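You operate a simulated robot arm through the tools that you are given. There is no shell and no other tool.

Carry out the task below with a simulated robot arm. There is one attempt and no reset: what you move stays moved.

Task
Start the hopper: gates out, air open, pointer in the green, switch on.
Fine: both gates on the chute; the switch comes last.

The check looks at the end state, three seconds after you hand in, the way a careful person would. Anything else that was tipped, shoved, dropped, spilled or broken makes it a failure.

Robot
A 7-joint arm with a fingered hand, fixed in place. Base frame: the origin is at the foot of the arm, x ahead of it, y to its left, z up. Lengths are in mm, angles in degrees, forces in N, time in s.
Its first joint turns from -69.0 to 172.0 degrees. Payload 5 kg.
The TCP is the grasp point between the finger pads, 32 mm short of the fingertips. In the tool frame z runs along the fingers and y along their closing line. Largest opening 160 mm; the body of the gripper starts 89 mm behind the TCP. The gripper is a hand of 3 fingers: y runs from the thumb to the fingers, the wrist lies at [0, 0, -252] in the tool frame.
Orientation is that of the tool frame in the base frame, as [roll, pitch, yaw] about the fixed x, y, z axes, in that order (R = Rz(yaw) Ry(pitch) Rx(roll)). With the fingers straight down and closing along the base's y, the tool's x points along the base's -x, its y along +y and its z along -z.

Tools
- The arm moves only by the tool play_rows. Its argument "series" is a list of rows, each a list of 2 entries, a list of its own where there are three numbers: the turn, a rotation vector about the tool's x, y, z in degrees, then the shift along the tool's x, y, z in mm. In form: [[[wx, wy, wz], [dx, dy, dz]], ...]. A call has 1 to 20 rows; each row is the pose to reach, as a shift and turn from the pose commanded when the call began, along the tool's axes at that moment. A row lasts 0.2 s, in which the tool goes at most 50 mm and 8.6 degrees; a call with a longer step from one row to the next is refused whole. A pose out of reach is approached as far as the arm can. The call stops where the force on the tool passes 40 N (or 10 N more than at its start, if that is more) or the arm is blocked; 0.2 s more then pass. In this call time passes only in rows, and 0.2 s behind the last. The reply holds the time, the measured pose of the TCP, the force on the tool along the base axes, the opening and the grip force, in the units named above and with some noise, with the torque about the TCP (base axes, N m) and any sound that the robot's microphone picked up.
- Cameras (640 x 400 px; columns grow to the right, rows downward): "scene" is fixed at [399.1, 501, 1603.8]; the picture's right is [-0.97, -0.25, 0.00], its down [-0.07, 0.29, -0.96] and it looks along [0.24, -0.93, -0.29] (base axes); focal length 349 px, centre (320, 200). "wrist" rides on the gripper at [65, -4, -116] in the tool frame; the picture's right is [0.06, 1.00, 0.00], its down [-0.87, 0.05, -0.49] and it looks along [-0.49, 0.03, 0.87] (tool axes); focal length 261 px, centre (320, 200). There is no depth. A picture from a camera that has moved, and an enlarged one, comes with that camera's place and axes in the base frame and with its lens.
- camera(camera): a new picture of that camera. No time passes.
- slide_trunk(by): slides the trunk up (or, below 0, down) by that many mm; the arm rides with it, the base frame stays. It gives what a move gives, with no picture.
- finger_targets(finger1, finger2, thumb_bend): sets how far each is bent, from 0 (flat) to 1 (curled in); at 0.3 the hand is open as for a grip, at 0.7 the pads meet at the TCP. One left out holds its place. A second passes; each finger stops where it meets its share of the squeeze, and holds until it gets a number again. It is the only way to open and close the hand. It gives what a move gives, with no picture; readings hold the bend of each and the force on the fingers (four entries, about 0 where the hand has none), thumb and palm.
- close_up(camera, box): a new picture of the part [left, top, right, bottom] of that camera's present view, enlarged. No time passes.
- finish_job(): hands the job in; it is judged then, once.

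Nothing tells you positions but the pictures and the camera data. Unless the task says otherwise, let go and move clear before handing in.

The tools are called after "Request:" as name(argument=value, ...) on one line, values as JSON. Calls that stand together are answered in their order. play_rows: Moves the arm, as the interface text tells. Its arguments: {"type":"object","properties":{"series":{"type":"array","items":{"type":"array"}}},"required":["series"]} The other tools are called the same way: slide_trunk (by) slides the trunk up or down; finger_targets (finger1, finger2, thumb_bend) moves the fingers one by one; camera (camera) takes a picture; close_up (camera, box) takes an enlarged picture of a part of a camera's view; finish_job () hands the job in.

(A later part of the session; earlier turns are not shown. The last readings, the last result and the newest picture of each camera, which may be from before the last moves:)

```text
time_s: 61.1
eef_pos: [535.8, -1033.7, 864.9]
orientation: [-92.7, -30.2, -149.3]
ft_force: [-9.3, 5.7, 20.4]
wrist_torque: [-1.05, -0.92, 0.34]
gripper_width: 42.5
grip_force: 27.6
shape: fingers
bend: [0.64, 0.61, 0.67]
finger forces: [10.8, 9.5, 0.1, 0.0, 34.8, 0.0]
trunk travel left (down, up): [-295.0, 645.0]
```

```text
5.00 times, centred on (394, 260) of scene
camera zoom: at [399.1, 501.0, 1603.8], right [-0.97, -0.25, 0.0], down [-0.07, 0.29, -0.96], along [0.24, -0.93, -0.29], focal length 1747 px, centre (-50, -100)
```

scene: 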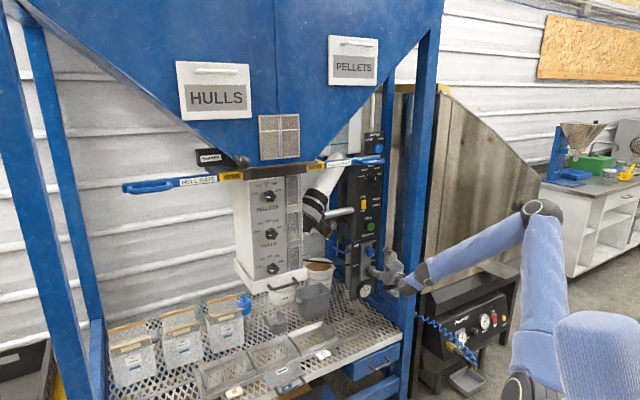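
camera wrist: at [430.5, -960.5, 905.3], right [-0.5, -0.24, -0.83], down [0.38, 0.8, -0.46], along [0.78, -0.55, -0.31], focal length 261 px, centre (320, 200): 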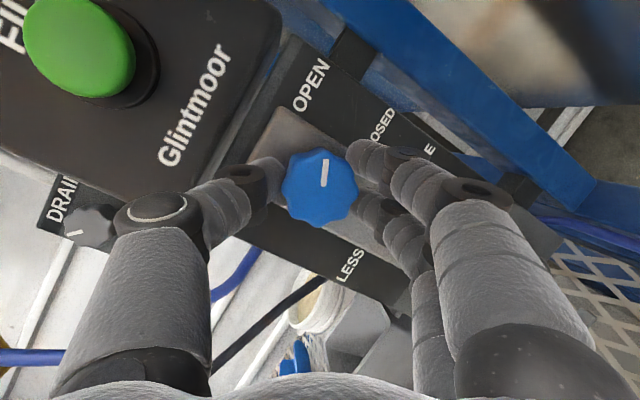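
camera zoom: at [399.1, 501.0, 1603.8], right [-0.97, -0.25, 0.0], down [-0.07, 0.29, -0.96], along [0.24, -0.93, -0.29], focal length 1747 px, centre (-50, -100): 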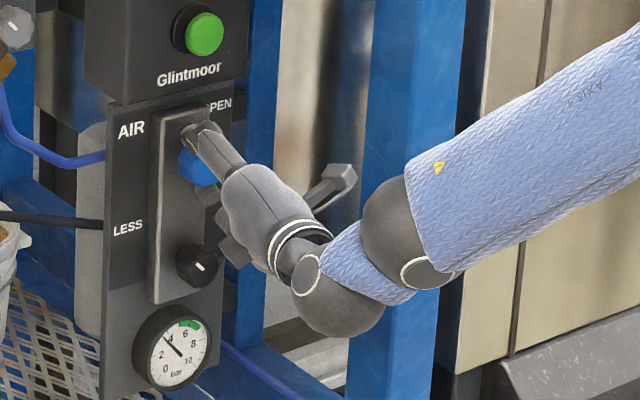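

About 70° turned; the pointer is nearing OPEN. I'll continue a little more.

Request:
play_rows(series=[[[0, 0, -5], [0, 0, 0]], [[0, 0, -10], [0, 0, 0]], [[0, 0, -15], [0, 0, 0]], [[0, 0, -20], [0, 0, 0]]])

Request:
camera(camera="wrist")

Request:
close_up(camera="scene", box=[330, 220, 458, 300])

```text
time_s: 62.1
eef_pos: [534.9, -1032.2, 866.7]
orientation: [-93.6, -49.9, -148.0]
ft_force: [-7.2, 9.8, 25.7]
wrist_torque: [-0.75, -1.34, 0.75]
gripper_width: 42.9
grip_force: 31.3
shape: fingers
bend: [0.64, 0.61, 0.67]
finger forces: [9.9, 10.8, 0.1, 0.0, 41.8, 0.0]
trunk travel left (down, up): [-295.0, 645.0]
```

```text
taken
camera wrist: at [444.4, -952.6, 922.5], right [-0.71, -0.38, -0.59], down [0.2, 0.71, -0.68], along [0.67, -0.6, -0.43], focal length 261 px, centre (320, 200)
```

wrist: 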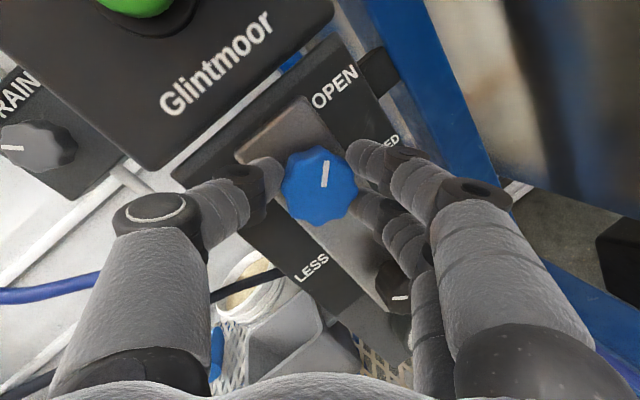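

```text
5.00 times, centred on (394, 260) of scene
camera zoom: at [399.1, 501.0, 1603.8], right [-0.97, -0.25, 0.0], down [-0.07, 0.29, -0.96], along [0.24, -0.93, -0.29], focal length 1747 px, centre (-50, -100)
```

zoom: 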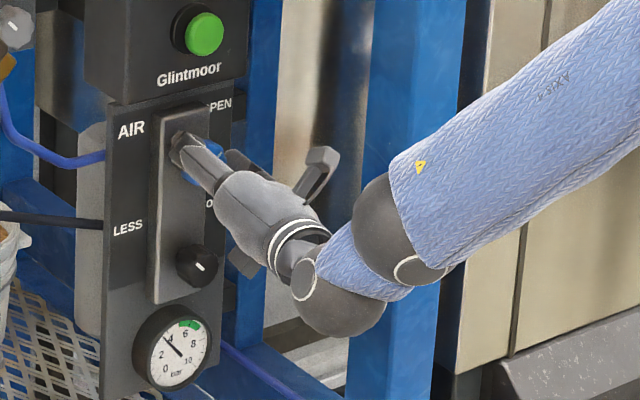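

The pointer now aims at the OPEN label. I'll nudge it a few more degrees to be sure it reaches its stop.

Request:
play_rows(series=[[[0, 0, -4], [0, 0, 0]], [[0, 0, -8], [0, 0, 0]]])

Request:
close_up(camera="wrist", box=[240, 60, 400, 260])

```text
time_s: 62.7
eef_pos: [535.7, -1034.1, 865.1]
orientation: [-94.3, -58.1, -146.9]
ft_force: [-5.6, 7.9, 25.8]
wrist_torque: [-0.59, -1.03, 0.46]
gripper_width: 43.9
grip_force: 29.0
shape: fingers
bend: [0.66, 0.62, 0.66]
finger forces: [12.1, 11.1, 0.1, 0.0, 34.1, 0.1]
trunk travel left (down, up): [-295.0, 645.0]
```

```text
2.00 times, centred on (320, 160) of wrist
camera zoom: at [451.2, -949.4, 926.9], right [-0.78, -0.42, -0.47], down [0.1, 0.66, -0.75], along [0.62, -0.63, -0.47], focal length 521 px, centre (320, 280)
```

zoom: 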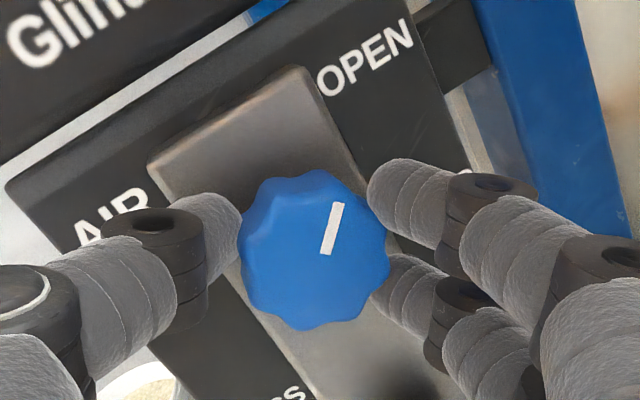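

It slipped slightly while the pointer stayed put, so the valve is at its OPEN stop. I'll release and back off.

Request:
finger_targets(finger1=0.5, finger2=0.5, thumb_bend=0.5)

Request:
play_rows(series=[[[0, 0, 0], [0, 0, -25]], [[0, 0, 0], [0, 0, -60]], [[0, 0, 0], [0, 0, -100]], [[0, 0, 0], [0, 0, -140]]])

Request:
camera(camera="wrist")

Request:
close_up(camera="scene", box=[330, 220, 458, 300])

```text
time_s: 63.7
eef_pos: [535.8, -1034.9, 861.0]
orientation: [-94.7, -57.9, -146.6]
ft_force: [-0.6, 0.1, 0.1]
wrist_torque: [-0.02, -0.01, 0.0]
gripper_width: 86.6
grip_force: 0.2
shape: fingers
bend: [0.5, 0.5, 0.5]
finger forces: [0.0, 0.0, 0.0, 0.0, 0.0, 0.0]
trunk travel left (down, up): [-295.0, 645.0]
```

```text
time_s: 64.7
eef_pos: [466.8, -912.9, 866.7]
orientation: [-94.7, -57.9, -146.5]
ft_force: [0.1, -0.7, -1.0]
wrist_torque: [0.01, -0.01, 0.01]
gripper_width: 86.9
grip_force: 0.1
shape: fingers
bend: [0.5, 0.5, 0.5]
finger forces: [0.0, 0.1, 0.1, 0.1, 0.0, 0.0]
trunk travel left (down, up): [-295.0, 645.0]
```

```text
taken
camera wrist: at [382.9, -828.9, 929.6], right [-0.78, -0.41, -0.47], down [0.1, 0.66, -0.74], along [0.62, -0.63, -0.47], focal length 261 px, centre (320, 200)
```

wrist: 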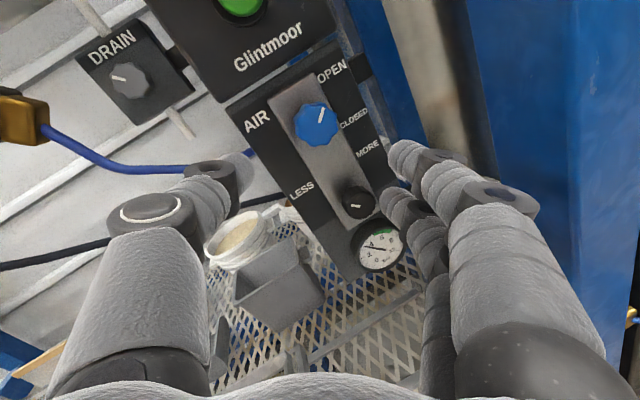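

```text
5.00 times, centred on (394, 260) of scene
camera zoom: at [399.1, 501.0, 1603.8], right [-0.97, -0.25, 0.0], down [-0.07, 0.29, -0.96], along [0.24, -0.93, -0.29], focal length 1747 px, centre (-50, -100)
```

zoom: 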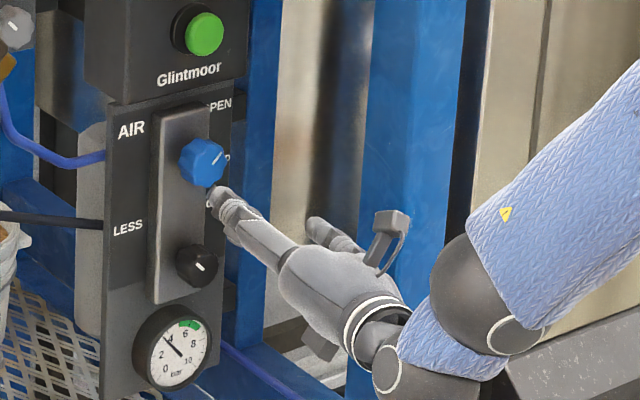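

AIR is open. The regulator at about (546,-1051,755) must go clockwise toward MORE. I'll reposition in front of it.

Request:
play_rows(series=[[[0, 0, 5], [-30, 18, 0]], [[0, 0, 10], [-60, 36, 0]], [[0, 0, 15], [-90, 55, 0]], [[0, 0, 15], [-90, 55, 32]], [[0, 0, 15], [-90, 55, 55]]])

Request:
camera(camera="wrist")

Request:
camera(camera="scene")

```text
time_s: 65.9
eef_pos: [492.1, -958.1, 759.2]
orientation: [-93.4, -42.9, -148.2]
ft_force: [-0.3, -0.2, -0.3]
wrist_torque: [0.02, 0.01, 0.01]
gripper_width: 86.9
grip_force: 0.1
shape: fingers
bend: [0.5, 0.5, 0.5]
finger forces: [0.1, 0.0, 0.1, 0.1, 0.0, 0.0]
trunk travel left (down, up): [-295.0, 645.0]
```

```text
taken
camera wrist: at [397.0, -880.1, 811.3], right [-0.65, -0.33, -0.69], down [0.27, 0.75, -0.61], along [0.71, -0.58, -0.39], focal length 261 px, centre (320, 200)
```

wrist: 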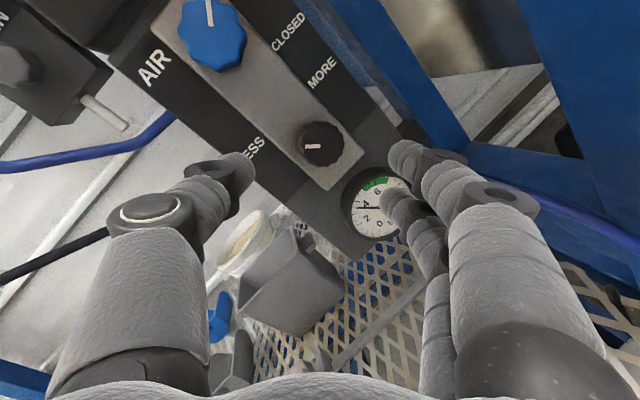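

```text
taken
```

scene: 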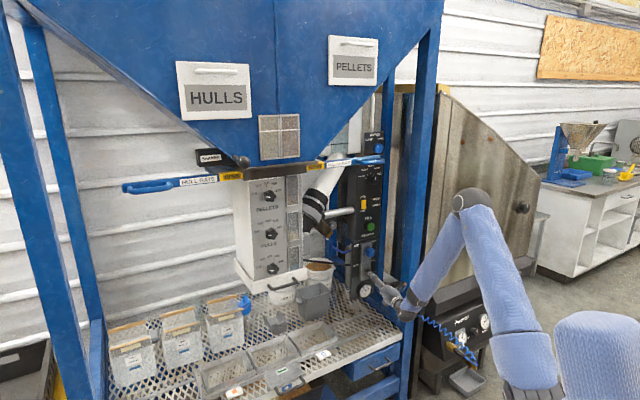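

Aligned with the regulator. I'll narrow the opening slightly and advance.

Request:
finger_targets(finger1=0.53, finger2=0.53, thumb_bend=0.53)

Request:
play_rows(series=[[[0, 0, 0], [-1, 0, 30]], [[0, 0, 0], [-2, 0, 55]], [[0, 0, 0], [-2, 0, 75]]])

Request:
camera(camera="wrist")

Request:
close_up(camera="scene", box=[330, 240, 458, 320])

```text
time_s: 66.9
eef_pos: [493.6, -957.4, 760.3]
orientation: [-93.4, -43.0, -148.3]
ft_force: [-0.1, 0.2, 0.5]
wrist_torque: [-0.04, 0.0, 0.0]
gripper_width: 75.8
grip_force: 0.0
shape: fingers
bend: [0.53, 0.53, 0.53]
finger forces: [0.1, 0.0, 0.0, 0.0, 0.1, 0.0]
trunk travel left (down, up): [-295.0, 645.0]
```

```text
time_s: 67.7
eef_pos: [530.8, -1021.3, 754.4]
orientation: [-93.5, -43.1, -148.1]
ft_force: [0.9, 1.5, 0.4]
wrist_torque: [0.02, 0.01, -0.05]
gripper_width: 75.5
grip_force: 0.0
shape: fingers
bend: [0.53, 0.53, 0.53]
finger forces: [0.0, 0.0, 0.0, 0.1, 0.1, 0.0]
trunk travel left (down, up): [-295.0, 645.0]
```

```text
taken
camera wrist: at [435.5, -944.2, 806.8], right [-0.65, -0.33, -0.69], down [0.27, 0.75, -0.61], along [0.71, -0.58, -0.4], focal length 261 px, centre (320, 200)
```

wrist: 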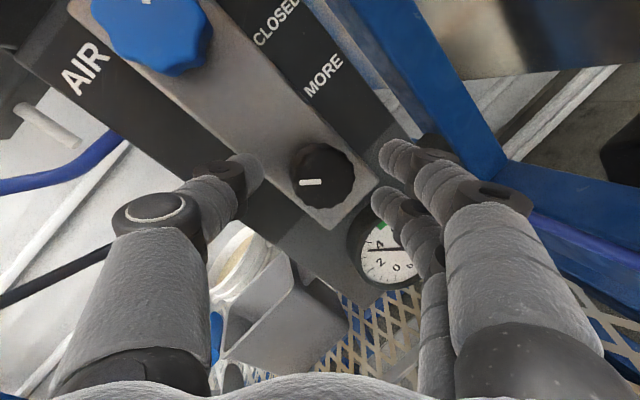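

```text
5.00 times, centred on (394, 280) of scene
camera zoom: at [399.1, 501.0, 1603.8], right [-0.97, -0.25, 0.0], down [-0.07, 0.29, -0.96], along [0.24, -0.93, -0.29], focal length 1747 px, centre (-50, -200)
```

zoom: 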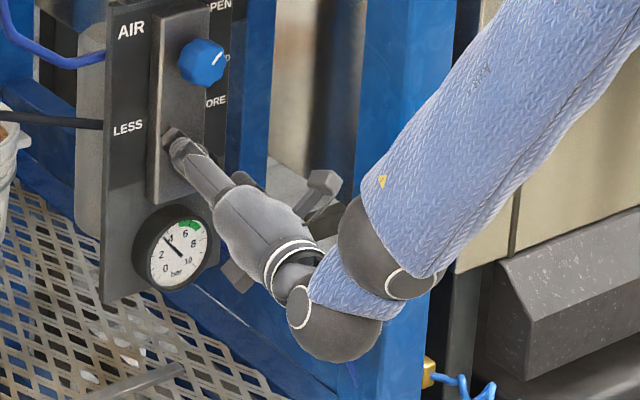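

Request:
play_rows(series=[[[0, 0, 0], [-1, 0, 9]], [[0, 0, 0], [-1, 0, 18]]])

Request:
finger_targets(finger1=0.64, finger2=0.64, thumb_bend=0.64)

Request:
camera(camera="wrist")

```text
time_s: 68.3
eef_pos: [540.5, -1036.5, 754.6]
orientation: [-93.5, -42.9, -148.2]
ft_force: [1.0, 0.9, -0.6]
wrist_torque: [-0.02, -0.01, 0.0]
gripper_width: 76.0
grip_force: 0.1
shape: fingers
bend: [0.53, 0.53, 0.53]
finger forces: [0.0, 0.0, 0.1, 0.0, 0.0, 0.1]
trunk travel left (down, up): [-295.0, 645.0]
```

```text
time_s: 69.3
eef_pos: [541.9, -1036.8, 753.0]
orientation: [-93.4, -43.1, -148.2]
ft_force: [1.7, -1.3, 1.0]
wrist_torque: [-0.03, 0.0, 0.01]
gripper_width: 40.7
grip_force: 4.2
shape: fingers
bend: [0.63, 0.61, 0.62]
finger forces: [1.0, 2.4, 0.0, 0.0, 4.9, 0.1]
trunk travel left (down, up): [-295.0, 645.0]
```

```text
taken
camera wrist: at [444.8, -959.2, 805.9], right [-0.65, -0.33, -0.69], down [0.27, 0.75, -0.61], along [0.71, -0.58, -0.39], focal length 261 px, centre (320, 200)
```

wrist: 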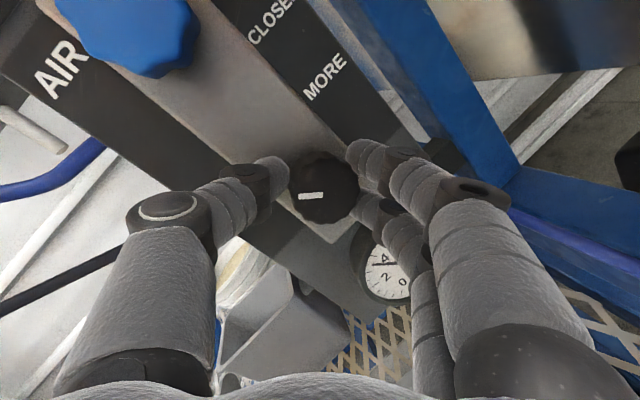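

Contact at 40.7 mm. I'll squeeze, turn clockwise a little and watch the gauge.

Request:
finger_targets(finger1=0.74, finger2=0.74, thumb_bend=0.74)

Request:
play_rows(series=[[[0, 0, 5], [0, 0, 0]], [[0, 0, 10], [0, 0, 0]], [[0, 0, 15], [0, 0, 0]]])

Request:
camera(camera="wrist")

Request:
close_up(camera="scene", box=[330, 240, 458, 320])

```text
time_s: 70.3
eef_pos: [540.7, -1036.6, 754.1]
orientation: [-93.4, -43.1, -148.4]
ft_force: [5.7, -11.3, 3.0]
wrist_torque: [-0.14, -0.13, 0.12]
gripper_width: 37.3
grip_force: 20.4
shape: fingers
bend: [0.65, 0.63, 0.65]
finger forces: [10.9, 10.4, 0.0, 0.0, 21.1, 0.0]
trunk travel left (down, up): [-295.0, 645.0]
```

```text
time_s: 71.1
eef_pos: [540.3, -1037.2, 753.0]
orientation: [-92.8, -27.8, -149.4]
ft_force: [3.1, -15.7, 1.5]
wrist_torque: [0.07, 0.17, -0.1]
gripper_width: 37.1
grip_force: 20.9
shape: fingers
bend: [0.66, 0.64, 0.65]
finger forces: [12.0, 11.4, 0.0, 0.0, 18.4, 0.0]
trunk travel left (down, up): [-295.0, 645.0]
```

```text
taken
camera wrist: at [434.7, -964.6, 791.6], right [-0.47, -0.22, -0.85], down [0.4, 0.81, -0.43], along [0.79, -0.54, -0.3], focal length 261 px, centre (320, 200)
```

wrist: 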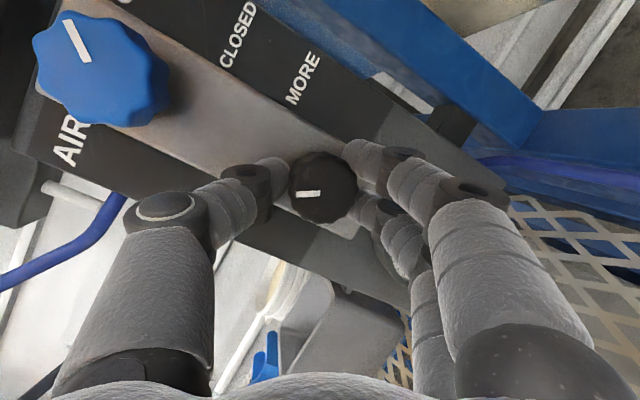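

```text
5.00 times, centred on (394, 280) of scene
camera zoom: at [399.1, 501.0, 1603.8], right [-0.97, -0.25, 0.0], down [-0.07, 0.29, -0.96], along [0.24, -0.93, -0.29], focal length 1747 px, centre (-50, -200)
```

zoom: 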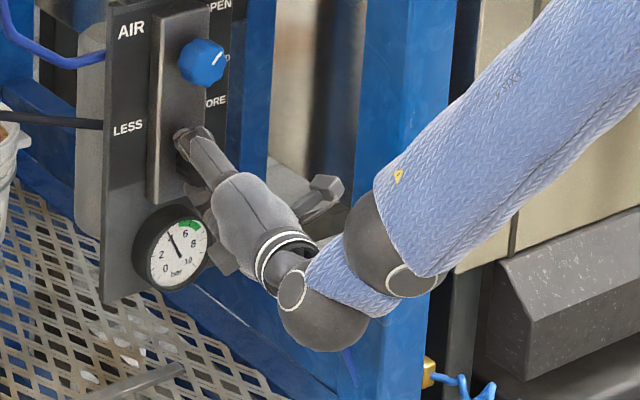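

The needle has moved up. I'll check the gauge closely.

Request:
close_up(camera="scene", box=[350, 276, 382, 304])

```text
14.29 times, centred on (366, 290) of scene
camera zoom: at [399.1, 501.0, 1603.8], right [-0.97, -0.25, 0.0], down [-0.07, 0.29, -0.96], along [0.24, -0.93, -0.29], focal length 4990 px, centre (-337, -1086)
```

zoom: 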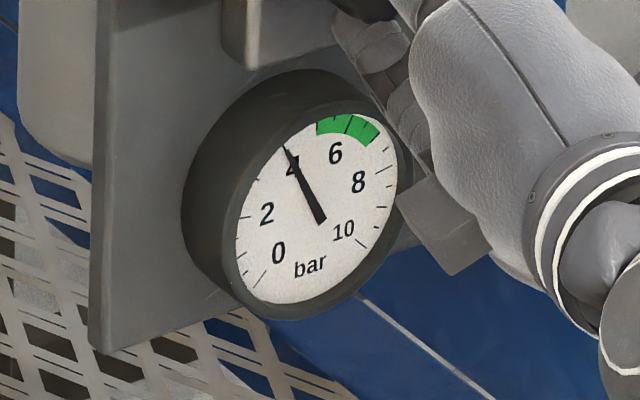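

Request:
play_rows(series=[[[0, 0, 6], [0, 0, 0]], [[0, 0, 12], [0, 0, 0]], [[0, 0, 18], [0, 0, 0]], [[0, 0, 24], [0, 0, 0]], [[0, 0, 30], [0, 0, 0]]])

Request:
close_up(camera="scene", box=[350, 276, 382, 304])

Request:
camera(camera="wrist")

```text
time_s: 72.3
eef_pos: [539.0, -1036.0, 751.9]
orientation: [-92.5, 2.0, -150.8]
ft_force: [-8.0, -8.2, -8.8]
wrist_torque: [0.49, 0.48, -0.07]
gripper_width: 36.5
grip_force: 23.2
shape: fingers
bend: [0.66, 0.66, 0.65]
finger forces: [15.1, 14.8, 0.0, 0.1, 16.9, 0.0]
trunk travel left (down, up): [-295.0, 645.0]
```

```text
14.29 times, centred on (366, 290) of scene
camera zoom: at [399.1, 501.0, 1603.8], right [-0.97, -0.25, 0.0], down [-0.07, 0.29, -0.96], along [0.24, -0.93, -0.29], focal length 4990 px, centre (-337, -1086)
```

zoom: 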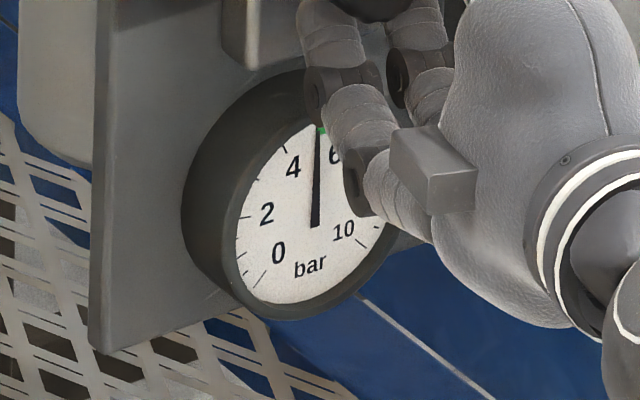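

```text
taken
camera wrist: at [425.0, -967.9, 758.3], right [-0.05, 0.03, -1.0], down [0.52, 0.86, 0.0], along [0.85, -0.52, -0.05], focal length 261 px, centre (320, 200)
```

wrist: 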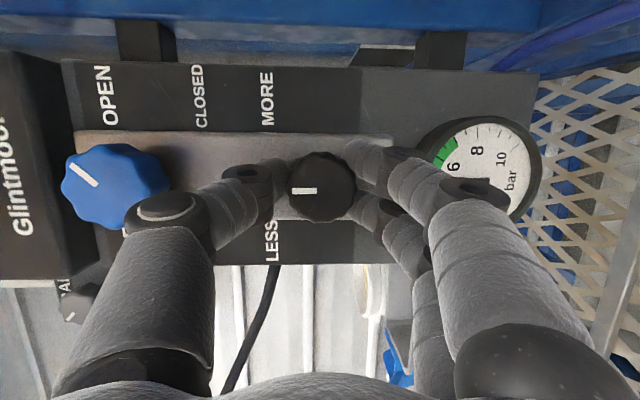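

The needle is just at the lower edge of green. About 20° more should centre it.

Request:
play_rows(series=[[[0, 0, 6], [0, 0, 0]], [[0, 0, 12], [0, 0, 0]], [[0, 0, 18], [0, 0, 0]], [[0, 0, 21], [0, 0, 0]]])

Request:
close_up(camera="scene", box=[350, 276, 382, 304])

Request:
close_up(camera="wrist", box=[240, 60, 560, 260])

```text
time_s: 73.3
eef_pos: [541.1, -1037.1, 751.5]
orientation: [-92.8, 23.0, -151.8]
ft_force: [-14.9, -1.3, -20.2]
wrist_torque: [0.82, 0.75, 0.08]
gripper_width: 36.0
grip_force: 27.8
shape: fingers
bend: [0.68, 0.67, 0.65]
finger forces: [21.2, 17.5, 0.0, 0.0, 17.6, 0.0]
trunk travel left (down, up): [-295.0, 645.0]
```

```text
14.29 times, centred on (366, 290) of scene
camera zoom: at [399.1, 501.0, 1603.8], right [-0.97, -0.25, 0.0], down [-0.07, 0.29, -0.96], along [0.24, -0.93, -0.29], focal length 4990 px, centre (-337, -1086)
```

zoom: 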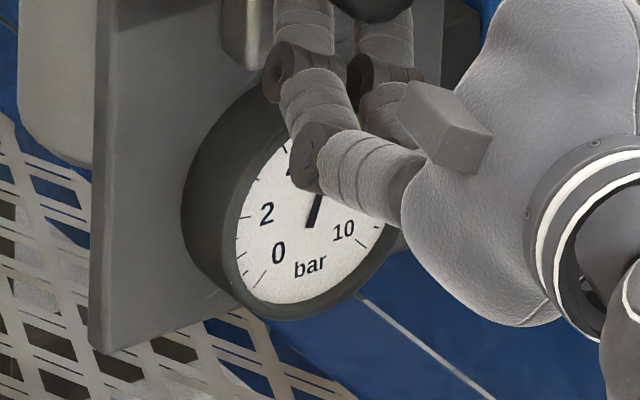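

```text
2.00 times, centred on (400, 160) of wrist
camera zoom: at [428.0, -965.4, 734.3], right [0.27, 0.2, -0.94], down [0.48, 0.82, 0.31], along [0.83, -0.54, 0.12], focal length 521 px, centre (160, 280)
```

zoom: 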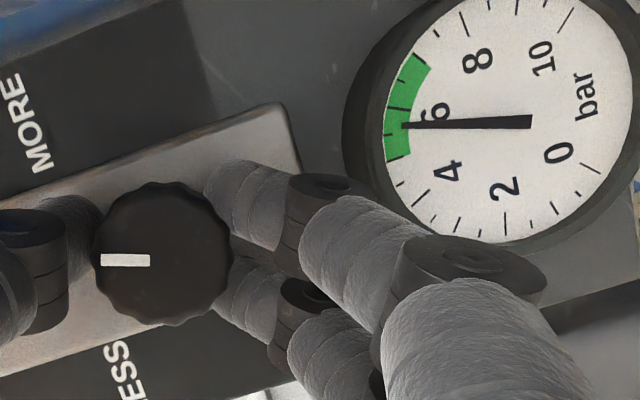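

The needle is in the green, a little below its middle. A few more degrees will centre it.

Request:
play_rows(series=[[[0, 0, 4], [0, 0, 0]], [[0, 0, 8], [0, 0, 0]]])

Request:
close_up(camera="wrist", box=[240, 60, 560, 260])

```text
time_s: 73.9
eef_pos: [541.9, -1037.3, 750.8]
orientation: [-93.1, 30.9, -152.2]
ft_force: [-16.5, -0.5, -22.3]
wrist_torque: [0.91, 0.8, 0.17]
gripper_width: 36.2
grip_force: 30.7
shape: fingers
bend: [0.69, 0.67, 0.65]
finger forces: [23.4, 17.7, 0.0, 0.0, 20.3, 0.0]
trunk travel left (down, up): [-295.0, 645.0]
```

```text
2.00 times, centred on (400, 160) of wrist
camera zoom: at [431.4, -963.3, 725.6], right [0.38, 0.26, -0.89], down [0.44, 0.79, 0.42], along [0.81, -0.55, 0.19], focal length 521 px, centre (160, 280)
```

zoom: 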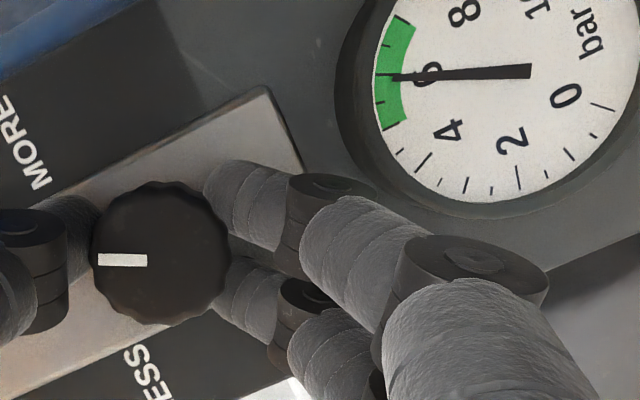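

The needle is centred at 6 in the green. I'll release gently and retract.

Request:
finger_targets(finger1=0.58, finger2=0.58, thumb_bend=0.56)

Request:
close_up(camera="wrist", box=[240, 60, 560, 260])

```text
time_s: 74.9
eef_pos: [541.1, -1036.3, 753.7]
orientation: [-92.9, 31.0, -152.1]
ft_force: [0.0, 0.2, 0.1]
wrist_torque: [-0.02, 0.03, 0.03]
gripper_width: 61.1
grip_force: 0.0
shape: fingers
bend: [0.57, 0.57, 0.56]
finger forces: [0.0, 0.0, 0.1, 0.0, 0.0, 0.0]
trunk travel left (down, up): [-295.0, 645.0]
```

```text
2.00 times, centred on (400, 160) of wrist
camera zoom: at [431.6, -962.4, 728.4], right [0.38, 0.26, -0.89], down [0.44, 0.79, 0.42], along [0.81, -0.55, 0.19], focal length 521 px, centre (160, 280)
```

zoom: 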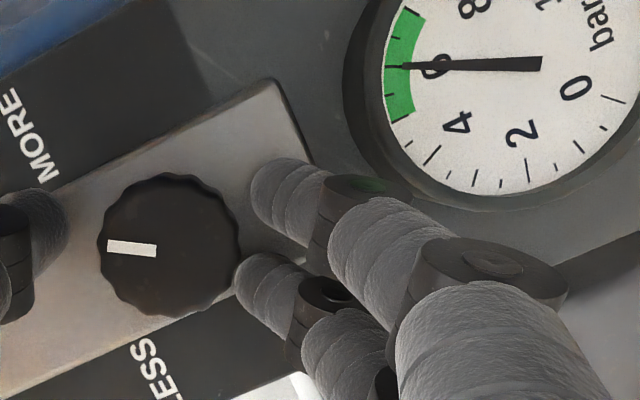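

Gauge stable in green. I'll retract, raise the trunk, and go for the switch.

Request:
play_rows(series=[[[0, 0, 0], [0, 0, -25]], [[0, 0, 0], [0, 0, -60]], [[0, 0, 0], [0, 0, -100]], [[0, 0, 0], [0, 0, -140]], [[0, 0, 0], [0, 0, -175]]])

Request:
finger_targets(finger1=0.7, finger2=0.7, thumb_bend=0.7)

Request:
camera(camera="wrist")

Request:
camera(camera="scene")

Request:
close_up(camera="scene", box=[340, 236, 404, 304])

```text
time_s: 76.3
eef_pos: [476.2, -884.5, 839.7]
orientation: [-86.0, 40.9, -148.0]
ft_force: [-0.5, 0.5, -0.3]
wrist_torque: [0.03, 0.04, 0.04]
gripper_width: 61.2
grip_force: 0.2
shape: fingers
bend: [0.57, 0.57, 0.56]
finger forces: [0.1, 0.1, 0.1, 0.0, 0.1, 0.0]
trunk travel left (down, up): [-295.0, 645.0]
stopped in row 5: the arm was blocked; the commanded pose is now the measured one
```

```text
time_s: 77.3
eef_pos: [474.4, -884.0, 839.6]
orientation: [-86.0, 40.7, -147.9]
ft_force: [0.1, -0.1, 0.1]
wrist_torque: [-0.01, -0.03, -0.02]
gripper_width: 12.9
grip_force: 0.0
shape: fingers
bend: [0.7, 0.7, 0.7]
finger forces: [0.1, 0.1, 0.0, 0.0, 0.1, 0.0]
trunk travel left (down, up): [-295.0, 645.0]
```

```text
taken
camera wrist: at [373.0, -809.9, 793.1], right [0.55, 0.26, -0.79], down [0.35, 0.79, 0.5], along [0.76, -0.55, 0.34], focal length 261 px, centre (320, 200)
```

wrist: 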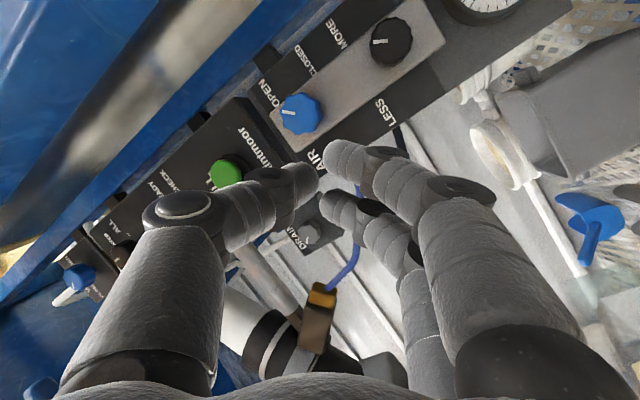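

```text
taken
```

scene: 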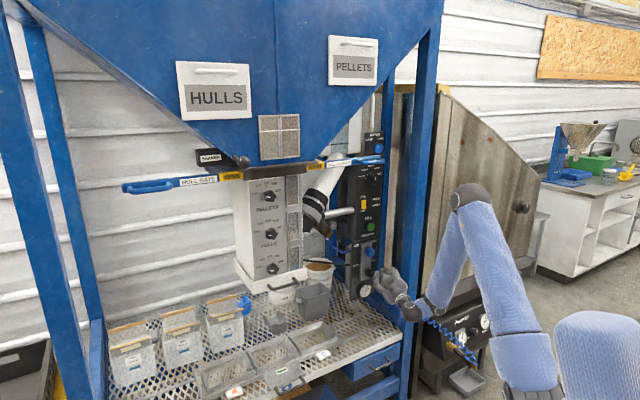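

```text
5.88 times, centred on (372, 270) of scene
camera zoom: at [399.1, 501.0, 1603.8], right [-0.97, -0.25, 0.0], down [-0.07, 0.29, -0.96], along [0.24, -0.93, -0.29], focal length 2055 px, centre (14, -212)
```

zoom: 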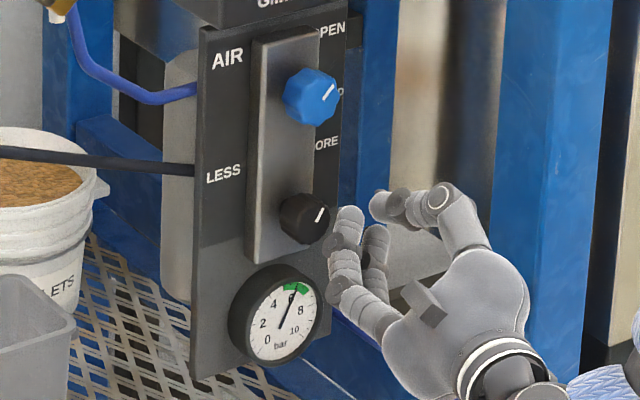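

The arm reported being blocked during the retreat. I'll check that nothing around it was disturbed.

Request:
close_up(camera="scene", box=[380, 180, 580, 400])

Request:
close_up(camera="scene", box=[410, 280, 538, 400])

```text
1.82 times, centred on (480, 290) of scene
camera zoom: at [399.1, 501.0, 1603.8], right [-0.97, -0.25, 0.0], down [-0.07, 0.29, -0.96], along [0.24, -0.93, -0.29], focal length 635 px, centre (29, 36)
```

zoom: 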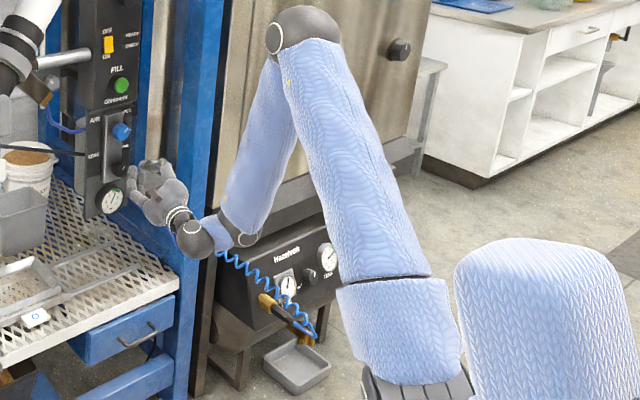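

```text
3.33 times, centred on (474, 340) of scene
camera zoom: at [399.1, 501.0, 1603.8], right [-0.97, -0.25, 0.0], down [-0.07, 0.29, -0.96], along [0.24, -0.93, -0.29], focal length 1164 px, centre (-193, -267)
```

zoom: 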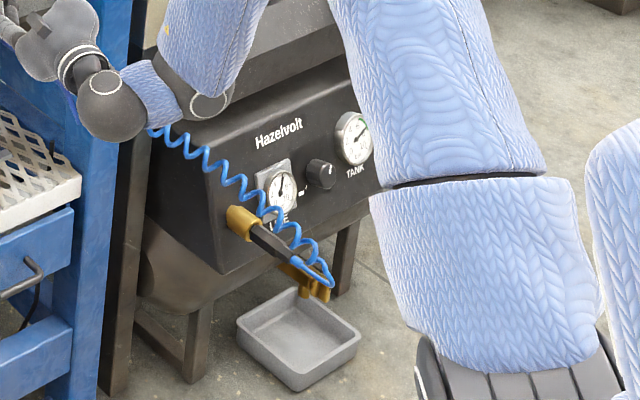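

Everything around looks undisturbed; the block seems to have been the arm's own limit. I'll raise the trunk 250 mm to reach switch height.

Request:
slide_trunk(by=250)

Request:
camera(camera="wrist")

Request:
camera(camera="scene")

```text
time_s: 79.9
eef_pos: [474.1, -883.7, 1088.5]
orientation: [-86.0, 40.8, -148.1]
ft_force: [-0.9, -0.4, 0.1]
wrist_torque: [0.01, -0.03, 0.01]
gripper_width: 12.6
grip_force: 0.1
shape: fingers
bend: [0.7, 0.7, 0.7]
finger forces: [0.0, 0.1, 0.0, 0.0, 0.0, 0.0]
trunk travel left (down, up): [-545.0, 395.0]
```

```text
taken
camera wrist: at [373.1, -810.1, 1043.0], right [0.55, 0.26, -0.79], down [0.35, 0.79, 0.5], along [0.76, -0.55, 0.34], focal length 261 px, centre (320, 200)
```

wrist: 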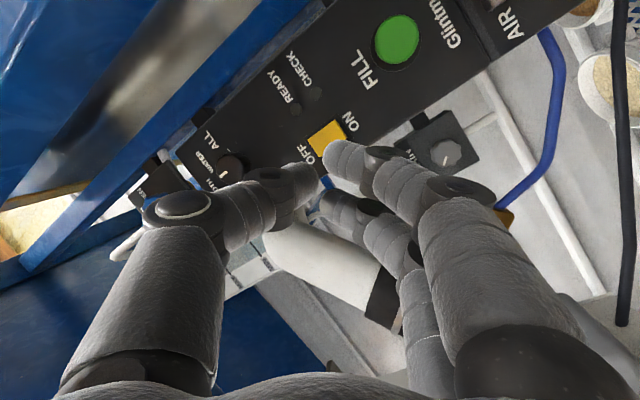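

```text
taken
```

scene: 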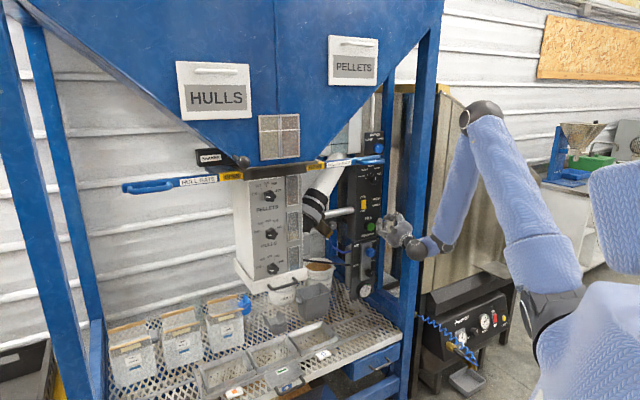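

I'll roll the hand so the closed fingertips are stacked vertically, for pressing the lower ON half of the rocker.

Request:
play_rows(series=[[[0, 0, -8.2], [0, 0, 0]], [[0, 0, -16.4], [0, 0, 0]], [[0, 0, -24.6], [0, 0, 0]], [[0, 0, -32.8], [0, 0, 0]], [[0, 0, -41], [0, 0, 0]]])

Request:
camera(camera="wrist")

Request:
close_up(camera="scene", box=[330, 180, 458, 280])

```text
time_s: 81.1
eef_pos: [474.2, -883.9, 1089.5]
orientation: [-87.0, -0.2, -150.7]
ft_force: [0.0, -0.1, -1.1]
wrist_torque: [0.0, 0.02, -0.01]
gripper_width: 12.7
grip_force: 0.1
shape: fingers
bend: [0.7, 0.7, 0.7]
finger forces: [0.1, 0.0, 0.0, 0.0, 0.1, 0.0]
trunk travel left (down, up): [-545.0, 395.0]
```

```text
taken
camera wrist: at [360.4, -814.4, 1087.2], right [-0.03, -0.08, -1.0], down [0.52, 0.85, -0.08], along [0.85, -0.52, 0.01], focal length 261 px, centre (320, 200)
```

wrist: 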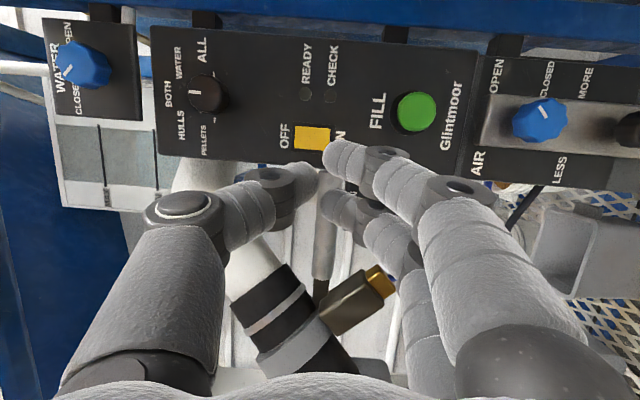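

```text
4.00 times, centred on (394, 230) of scene
camera zoom: at [399.1, 501.0, 1603.8], right [-0.97, -0.25, 0.0], down [-0.07, 0.29, -0.96], along [0.24, -0.93, -0.29], focal length 1397 px, centre (24, 80)
```

zoom: 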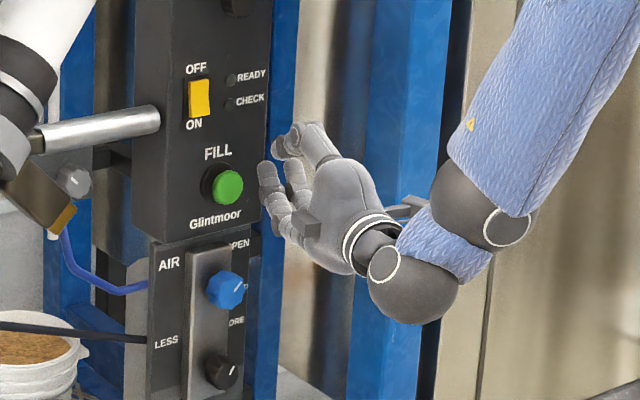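

The switch centre is at about (586,-1036,1109) and I'll aim at its lower half, z≈1097. I'll close the fingers fully and move to a pre-press point.

Request:
finger_targets(finger1=0.75, finger2=0.75, thumb_bend=0.73)

Request:
play_rows(series=[[[0, 0, 0], [-12, 1, 0]], [[0, 0, 0], [-23, 2, 20]], [[0, 0, 0], [-23, 2, 55]], [[0, 0, 0], [-23, 2, 90]]])

Request:
camera(camera="wrist")

Request:
close_up(camera="scene", box=[330, 170, 458, 270])

```text
time_s: 82.1
eef_pos: [474.5, -883.7, 1089.1]
orientation: [-87.1, -0.3, -150.6]
ft_force: [-0.3, 0.1, 0.6]
wrist_torque: [-0.04, -0.01, -0.01]
gripper_width: 4.4
grip_force: 0.1
shape: fingers
bend: [0.74, 0.74, 0.72]
finger forces: [0.1, 0.0, 0.0, 0.0, 0.0, 0.0]
trunk travel left (down, up): [-545.0, 395.0]
```

```text
time_s: 83.1
eef_pos: [539.1, -952.6, 1089.8]
orientation: [-87.1, -0.2, -150.6]
ft_force: [-0.8, 0.9, -0.2]
wrist_torque: [0.03, -0.02, 0.02]
gripper_width: 4.6
grip_force: 0.1
shape: fingers
bend: [0.74, 0.74, 0.72]
finger forces: [0.0, 0.0, 0.0, 0.0, 0.0, 0.1]
trunk travel left (down, up): [-545.0, 395.0]
```

```text
taken
camera wrist: at [424.9, -883.3, 1088.0], right [-0.03, -0.08, -1.0], down [0.52, 0.85, -0.08], along [0.85, -0.52, 0.01], focal length 261 px, centre (320, 200)
```

wrist: 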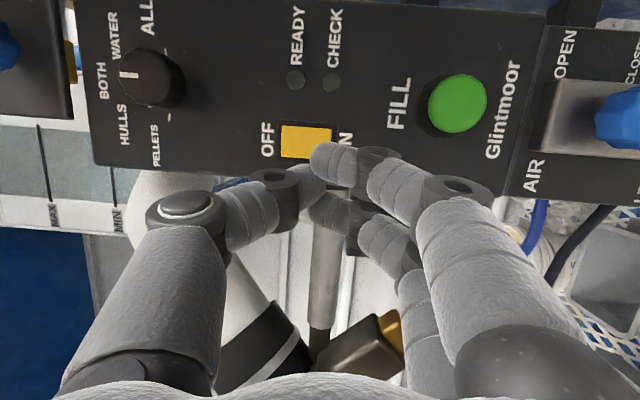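

```text
4.00 times, centred on (394, 220) of scene
camera zoom: at [399.1, 501.0, 1603.8], right [-0.97, -0.25, 0.0], down [-0.07, 0.29, -0.96], along [0.24, -0.93, -0.29], focal length 1397 px, centre (24, 120)
```

zoom: 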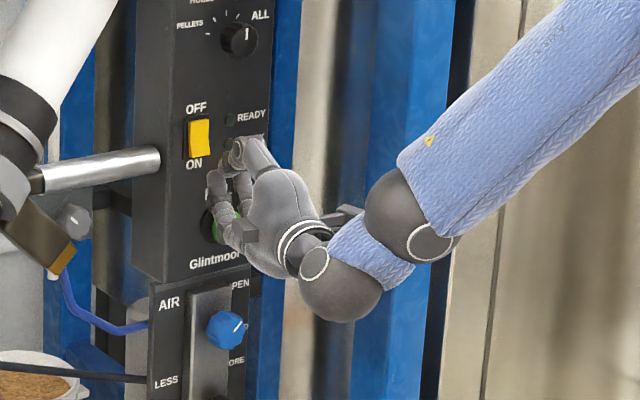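

Lined up. To press with a single fingertip I'll curl the thumb and second finger away and leave finger 1 extended.

Request:
finger_targets(finger1=0.55, finger2=1.0, thumb_bend=1.0)

Request:
camera(camera="wrist")

Request:
close_up(camera="scene", box=[330, 170, 458, 270])

```text
time_s: 84.1
eef_pos: [539.8, -950.3, 1091.9]
orientation: [-87.0, -0.2, -150.6]
ft_force: [-0.6, -0.7, 0.7]
wrist_torque: [0.0, 0.05, 0.02]
gripper_width: 31.3
grip_force: 0.1
shape: fingers
bend: [0.55, 0.97, 0.93]
finger forces: [0.0, 0.1, 0.0, 0.1, 0.1, 0.0]
trunk travel left (down, up): [-545.0, 395.0]
```

```text
taken
camera wrist: at [424.7, -882.1, 1089.0], right [-0.03, -0.08, -1.0], down [0.52, 0.85, -0.08], along [0.85, -0.52, 0.01], focal length 261 px, centre (320, 200)
```

wrist: 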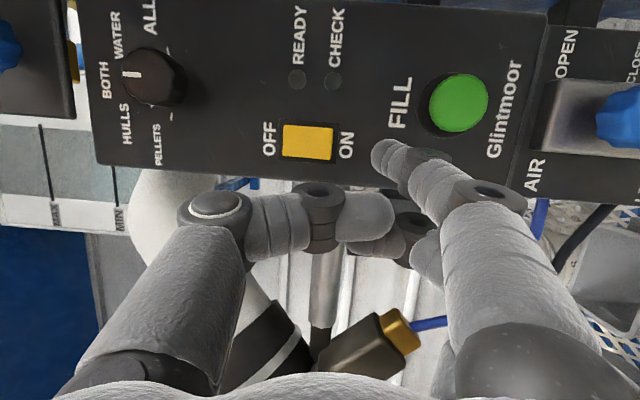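

```text
4.00 times, centred on (394, 220) of scene
camera zoom: at [399.1, 501.0, 1603.8], right [-0.97, -0.25, 0.0], down [-0.07, 0.29, -0.96], along [0.24, -0.93, -0.29], focal length 1397 px, centre (24, 120)
```

zoom: 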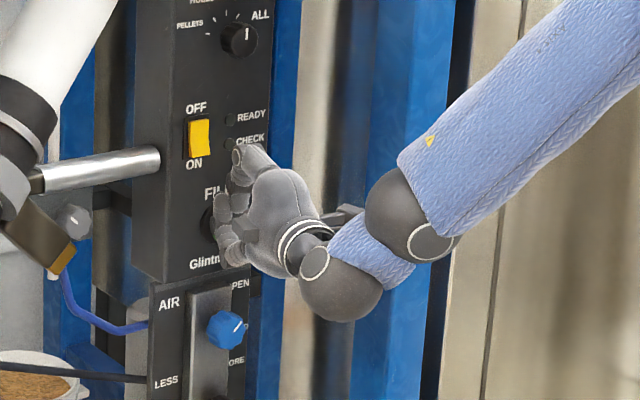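

Finger 1's tip sits about (13.6, 38, 31) from the TCP in tool axes. I'll pitch the hand 20° so that fingertip clearly leads, and move to about 35 mm in front of the lower half of the rocker.

Request:
play_rows(series=[[[7, 0, 0], [-1, -13, 0]], [[14, 0, 0], [-2, -26, 0]], [[20, 0, 0], [-3, -26, 10]], [[20, 0, 0], [-3.4, -26, 21]]])

Request:
camera(camera="wrist")

Request:
close_up(camera="scene", box=[340, 180, 420, 250])

```text
time_s: 85.1
eef_pos: [551.3, -965.2, 1120.4]
orientation: [-66.9, -0.1, -150.6]
ft_force: [0.3, -0.3, 0.5]
wrist_torque: [0.01, 0.05, 0.01]
gripper_width: 31.3
grip_force: 0.0
shape: fingers
bend: [0.55, 0.97, 0.93]
finger forces: [0.0, 0.1, 0.0, 0.0, 0.0, 0.0]
trunk travel left (down, up): [-545.0, 395.0]
```

```text
taken
camera wrist: at [440.1, -902.7, 1077.8], right [0.14, -0.37, -0.92], down [0.55, 0.8, -0.24], along [0.83, -0.47, 0.31], focal length 261 px, centre (320, 200)
```

wrist: 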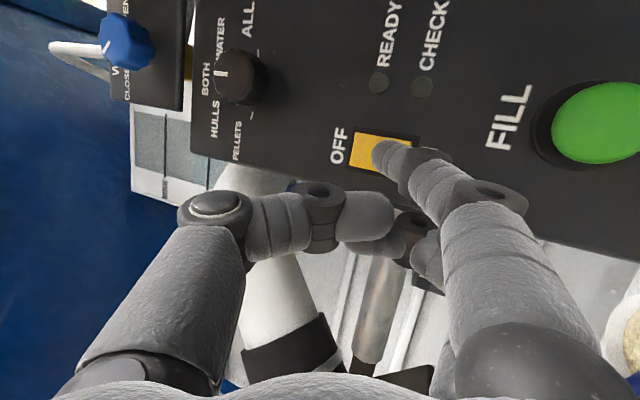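

```text
5.71 times, centred on (380, 215) of scene
camera zoom: at [399.1, 501.0, 1603.8], right [-0.97, -0.25, 0.0], down [-0.07, 0.29, -0.96], along [0.24, -0.93, -0.29], focal length 1996 px, centre (-23, 114)
```

zoom: 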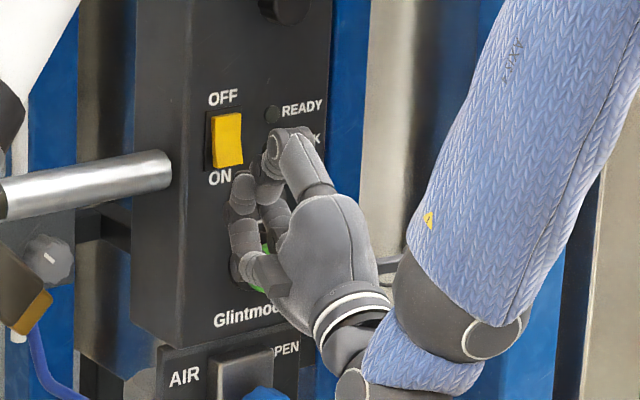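

The tip is slightly low. I'll raise it about 8 mm while advancing part way, then re-check.

Request:
play_rows(series=[[[0, 0, 0], [1.5, -7.4, 3.5]], [[0, 0, 0], [0, -4, 11]], [[0, 0, 0], [-1.4, -0.3, 20]]])

Request:
close_up(camera="wrist", box=[300, 80, 500, 205])

Request:
close_up(camera="scene", box=[340, 180, 420, 250])

```text
time_s: 85.9
eef_pos: [561.3, -981.1, 1126.7]
orientation: [-67.0, -0.2, -150.6]
ft_force: [0.4, -0.2, 0.5]
wrist_torque: [-0.03, 0.01, 0.03]
gripper_width: 31.4
grip_force: 0.1
shape: fingers
bend: [0.55, 0.97, 0.93]
finger forces: [0.0, 0.0, 0.0, 0.1, 0.0, 0.1]
trunk travel left (down, up): [-545.0, 395.0]
```

```text
3.20 times, centred on (400, 142) of wrist
camera zoom: at [450.9, -919.0, 1085.1], right [0.13, -0.37, -0.92], down [0.55, 0.8, -0.24], along [0.83, -0.47, 0.31], focal length 834 px, centre (64, 384)
```

zoom: 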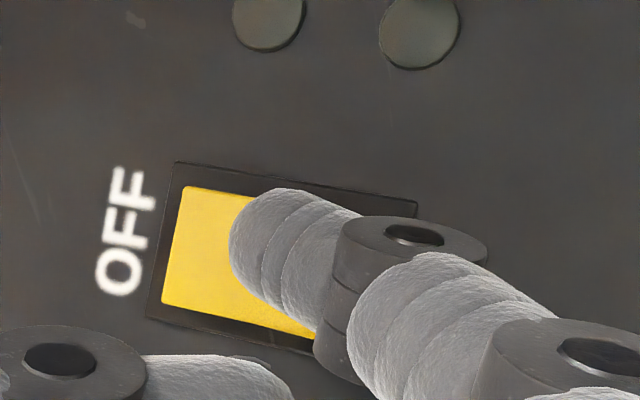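

```text
5.71 times, centred on (380, 215) of scene
camera zoom: at [399.1, 501.0, 1603.8], right [-0.97, -0.25, 0.0], down [-0.07, 0.29, -0.96], along [0.24, -0.93, -0.29], focal length 1996 px, centre (-23, 114)
```

zoom: 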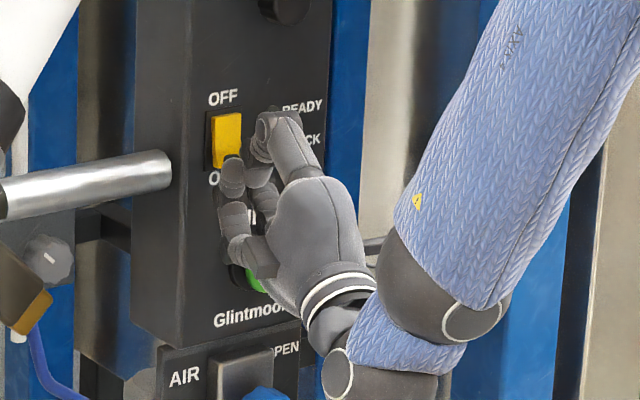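

By both views, the fingertip should land on the lower half of the rocker, around z 1090–1100. I'll advance slowly along the panel normal.

Request:
play_rows(series=[[[0, 0, 0], [-1, 4, 2]], [[0, 0, 0], [-1.9, 5.8, 6]], [[0, 0, 0], [-3, 7.5, 10]]])

Request:
close_up(camera="wrist", box=[300, 80, 500, 205])

Request:
close_up(camera="scene", box=[340, 190, 400, 240])

```text
time_s: 86.7
eef_pos: [569.6, -990.1, 1124.5]
orientation: [-67.0, -0.1, -150.8]
ft_force: [-8.9, 8.9, -2.8]
wrist_torque: [0.28, 0.19, -0.31]
gripper_width: 28.2
grip_force: 5.9
shape: fingers
bend: [0.59, 0.97, 0.93]
finger forces: [11.7, 0.1, 0.0, 0.1, 0.0, 0.0]
trunk travel left (down, up): [-545.0, 395.0]
```

```text
3.20 times, centred on (400, 142) of wrist
camera zoom: at [458.6, -927.7, 1082.4], right [0.13, -0.37, -0.92], down [0.55, 0.8, -0.24], along [0.83, -0.47, 0.31], focal length 834 px, centre (64, 384)
```

zoom: 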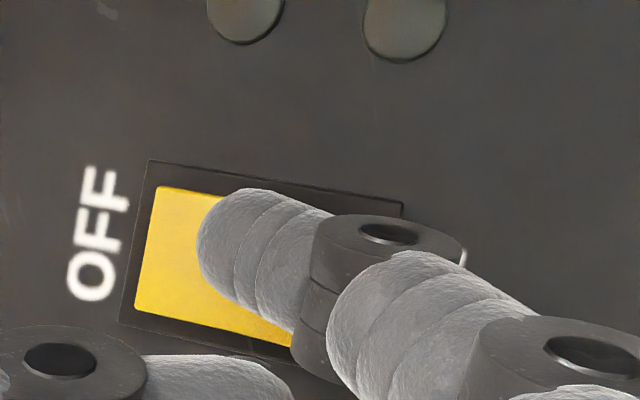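

```text
8.00 times, centred on (370, 215) of scene
camera zoom: at [399.1, 501.0, 1603.8], right [-0.97, -0.25, 0.0], down [-0.07, 0.29, -0.96], along [0.24, -0.93, -0.29], focal length 2794 px, centre (-80, 80)
```

zoom: 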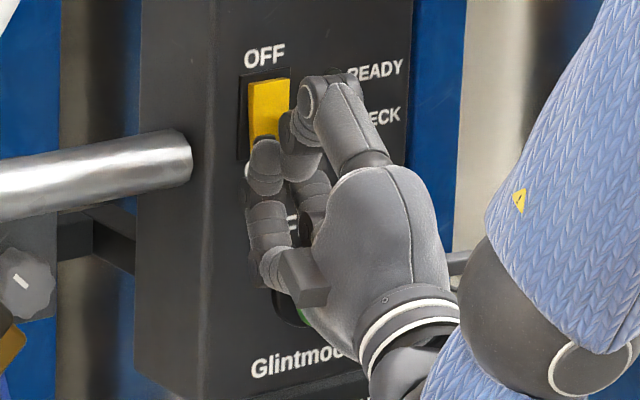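

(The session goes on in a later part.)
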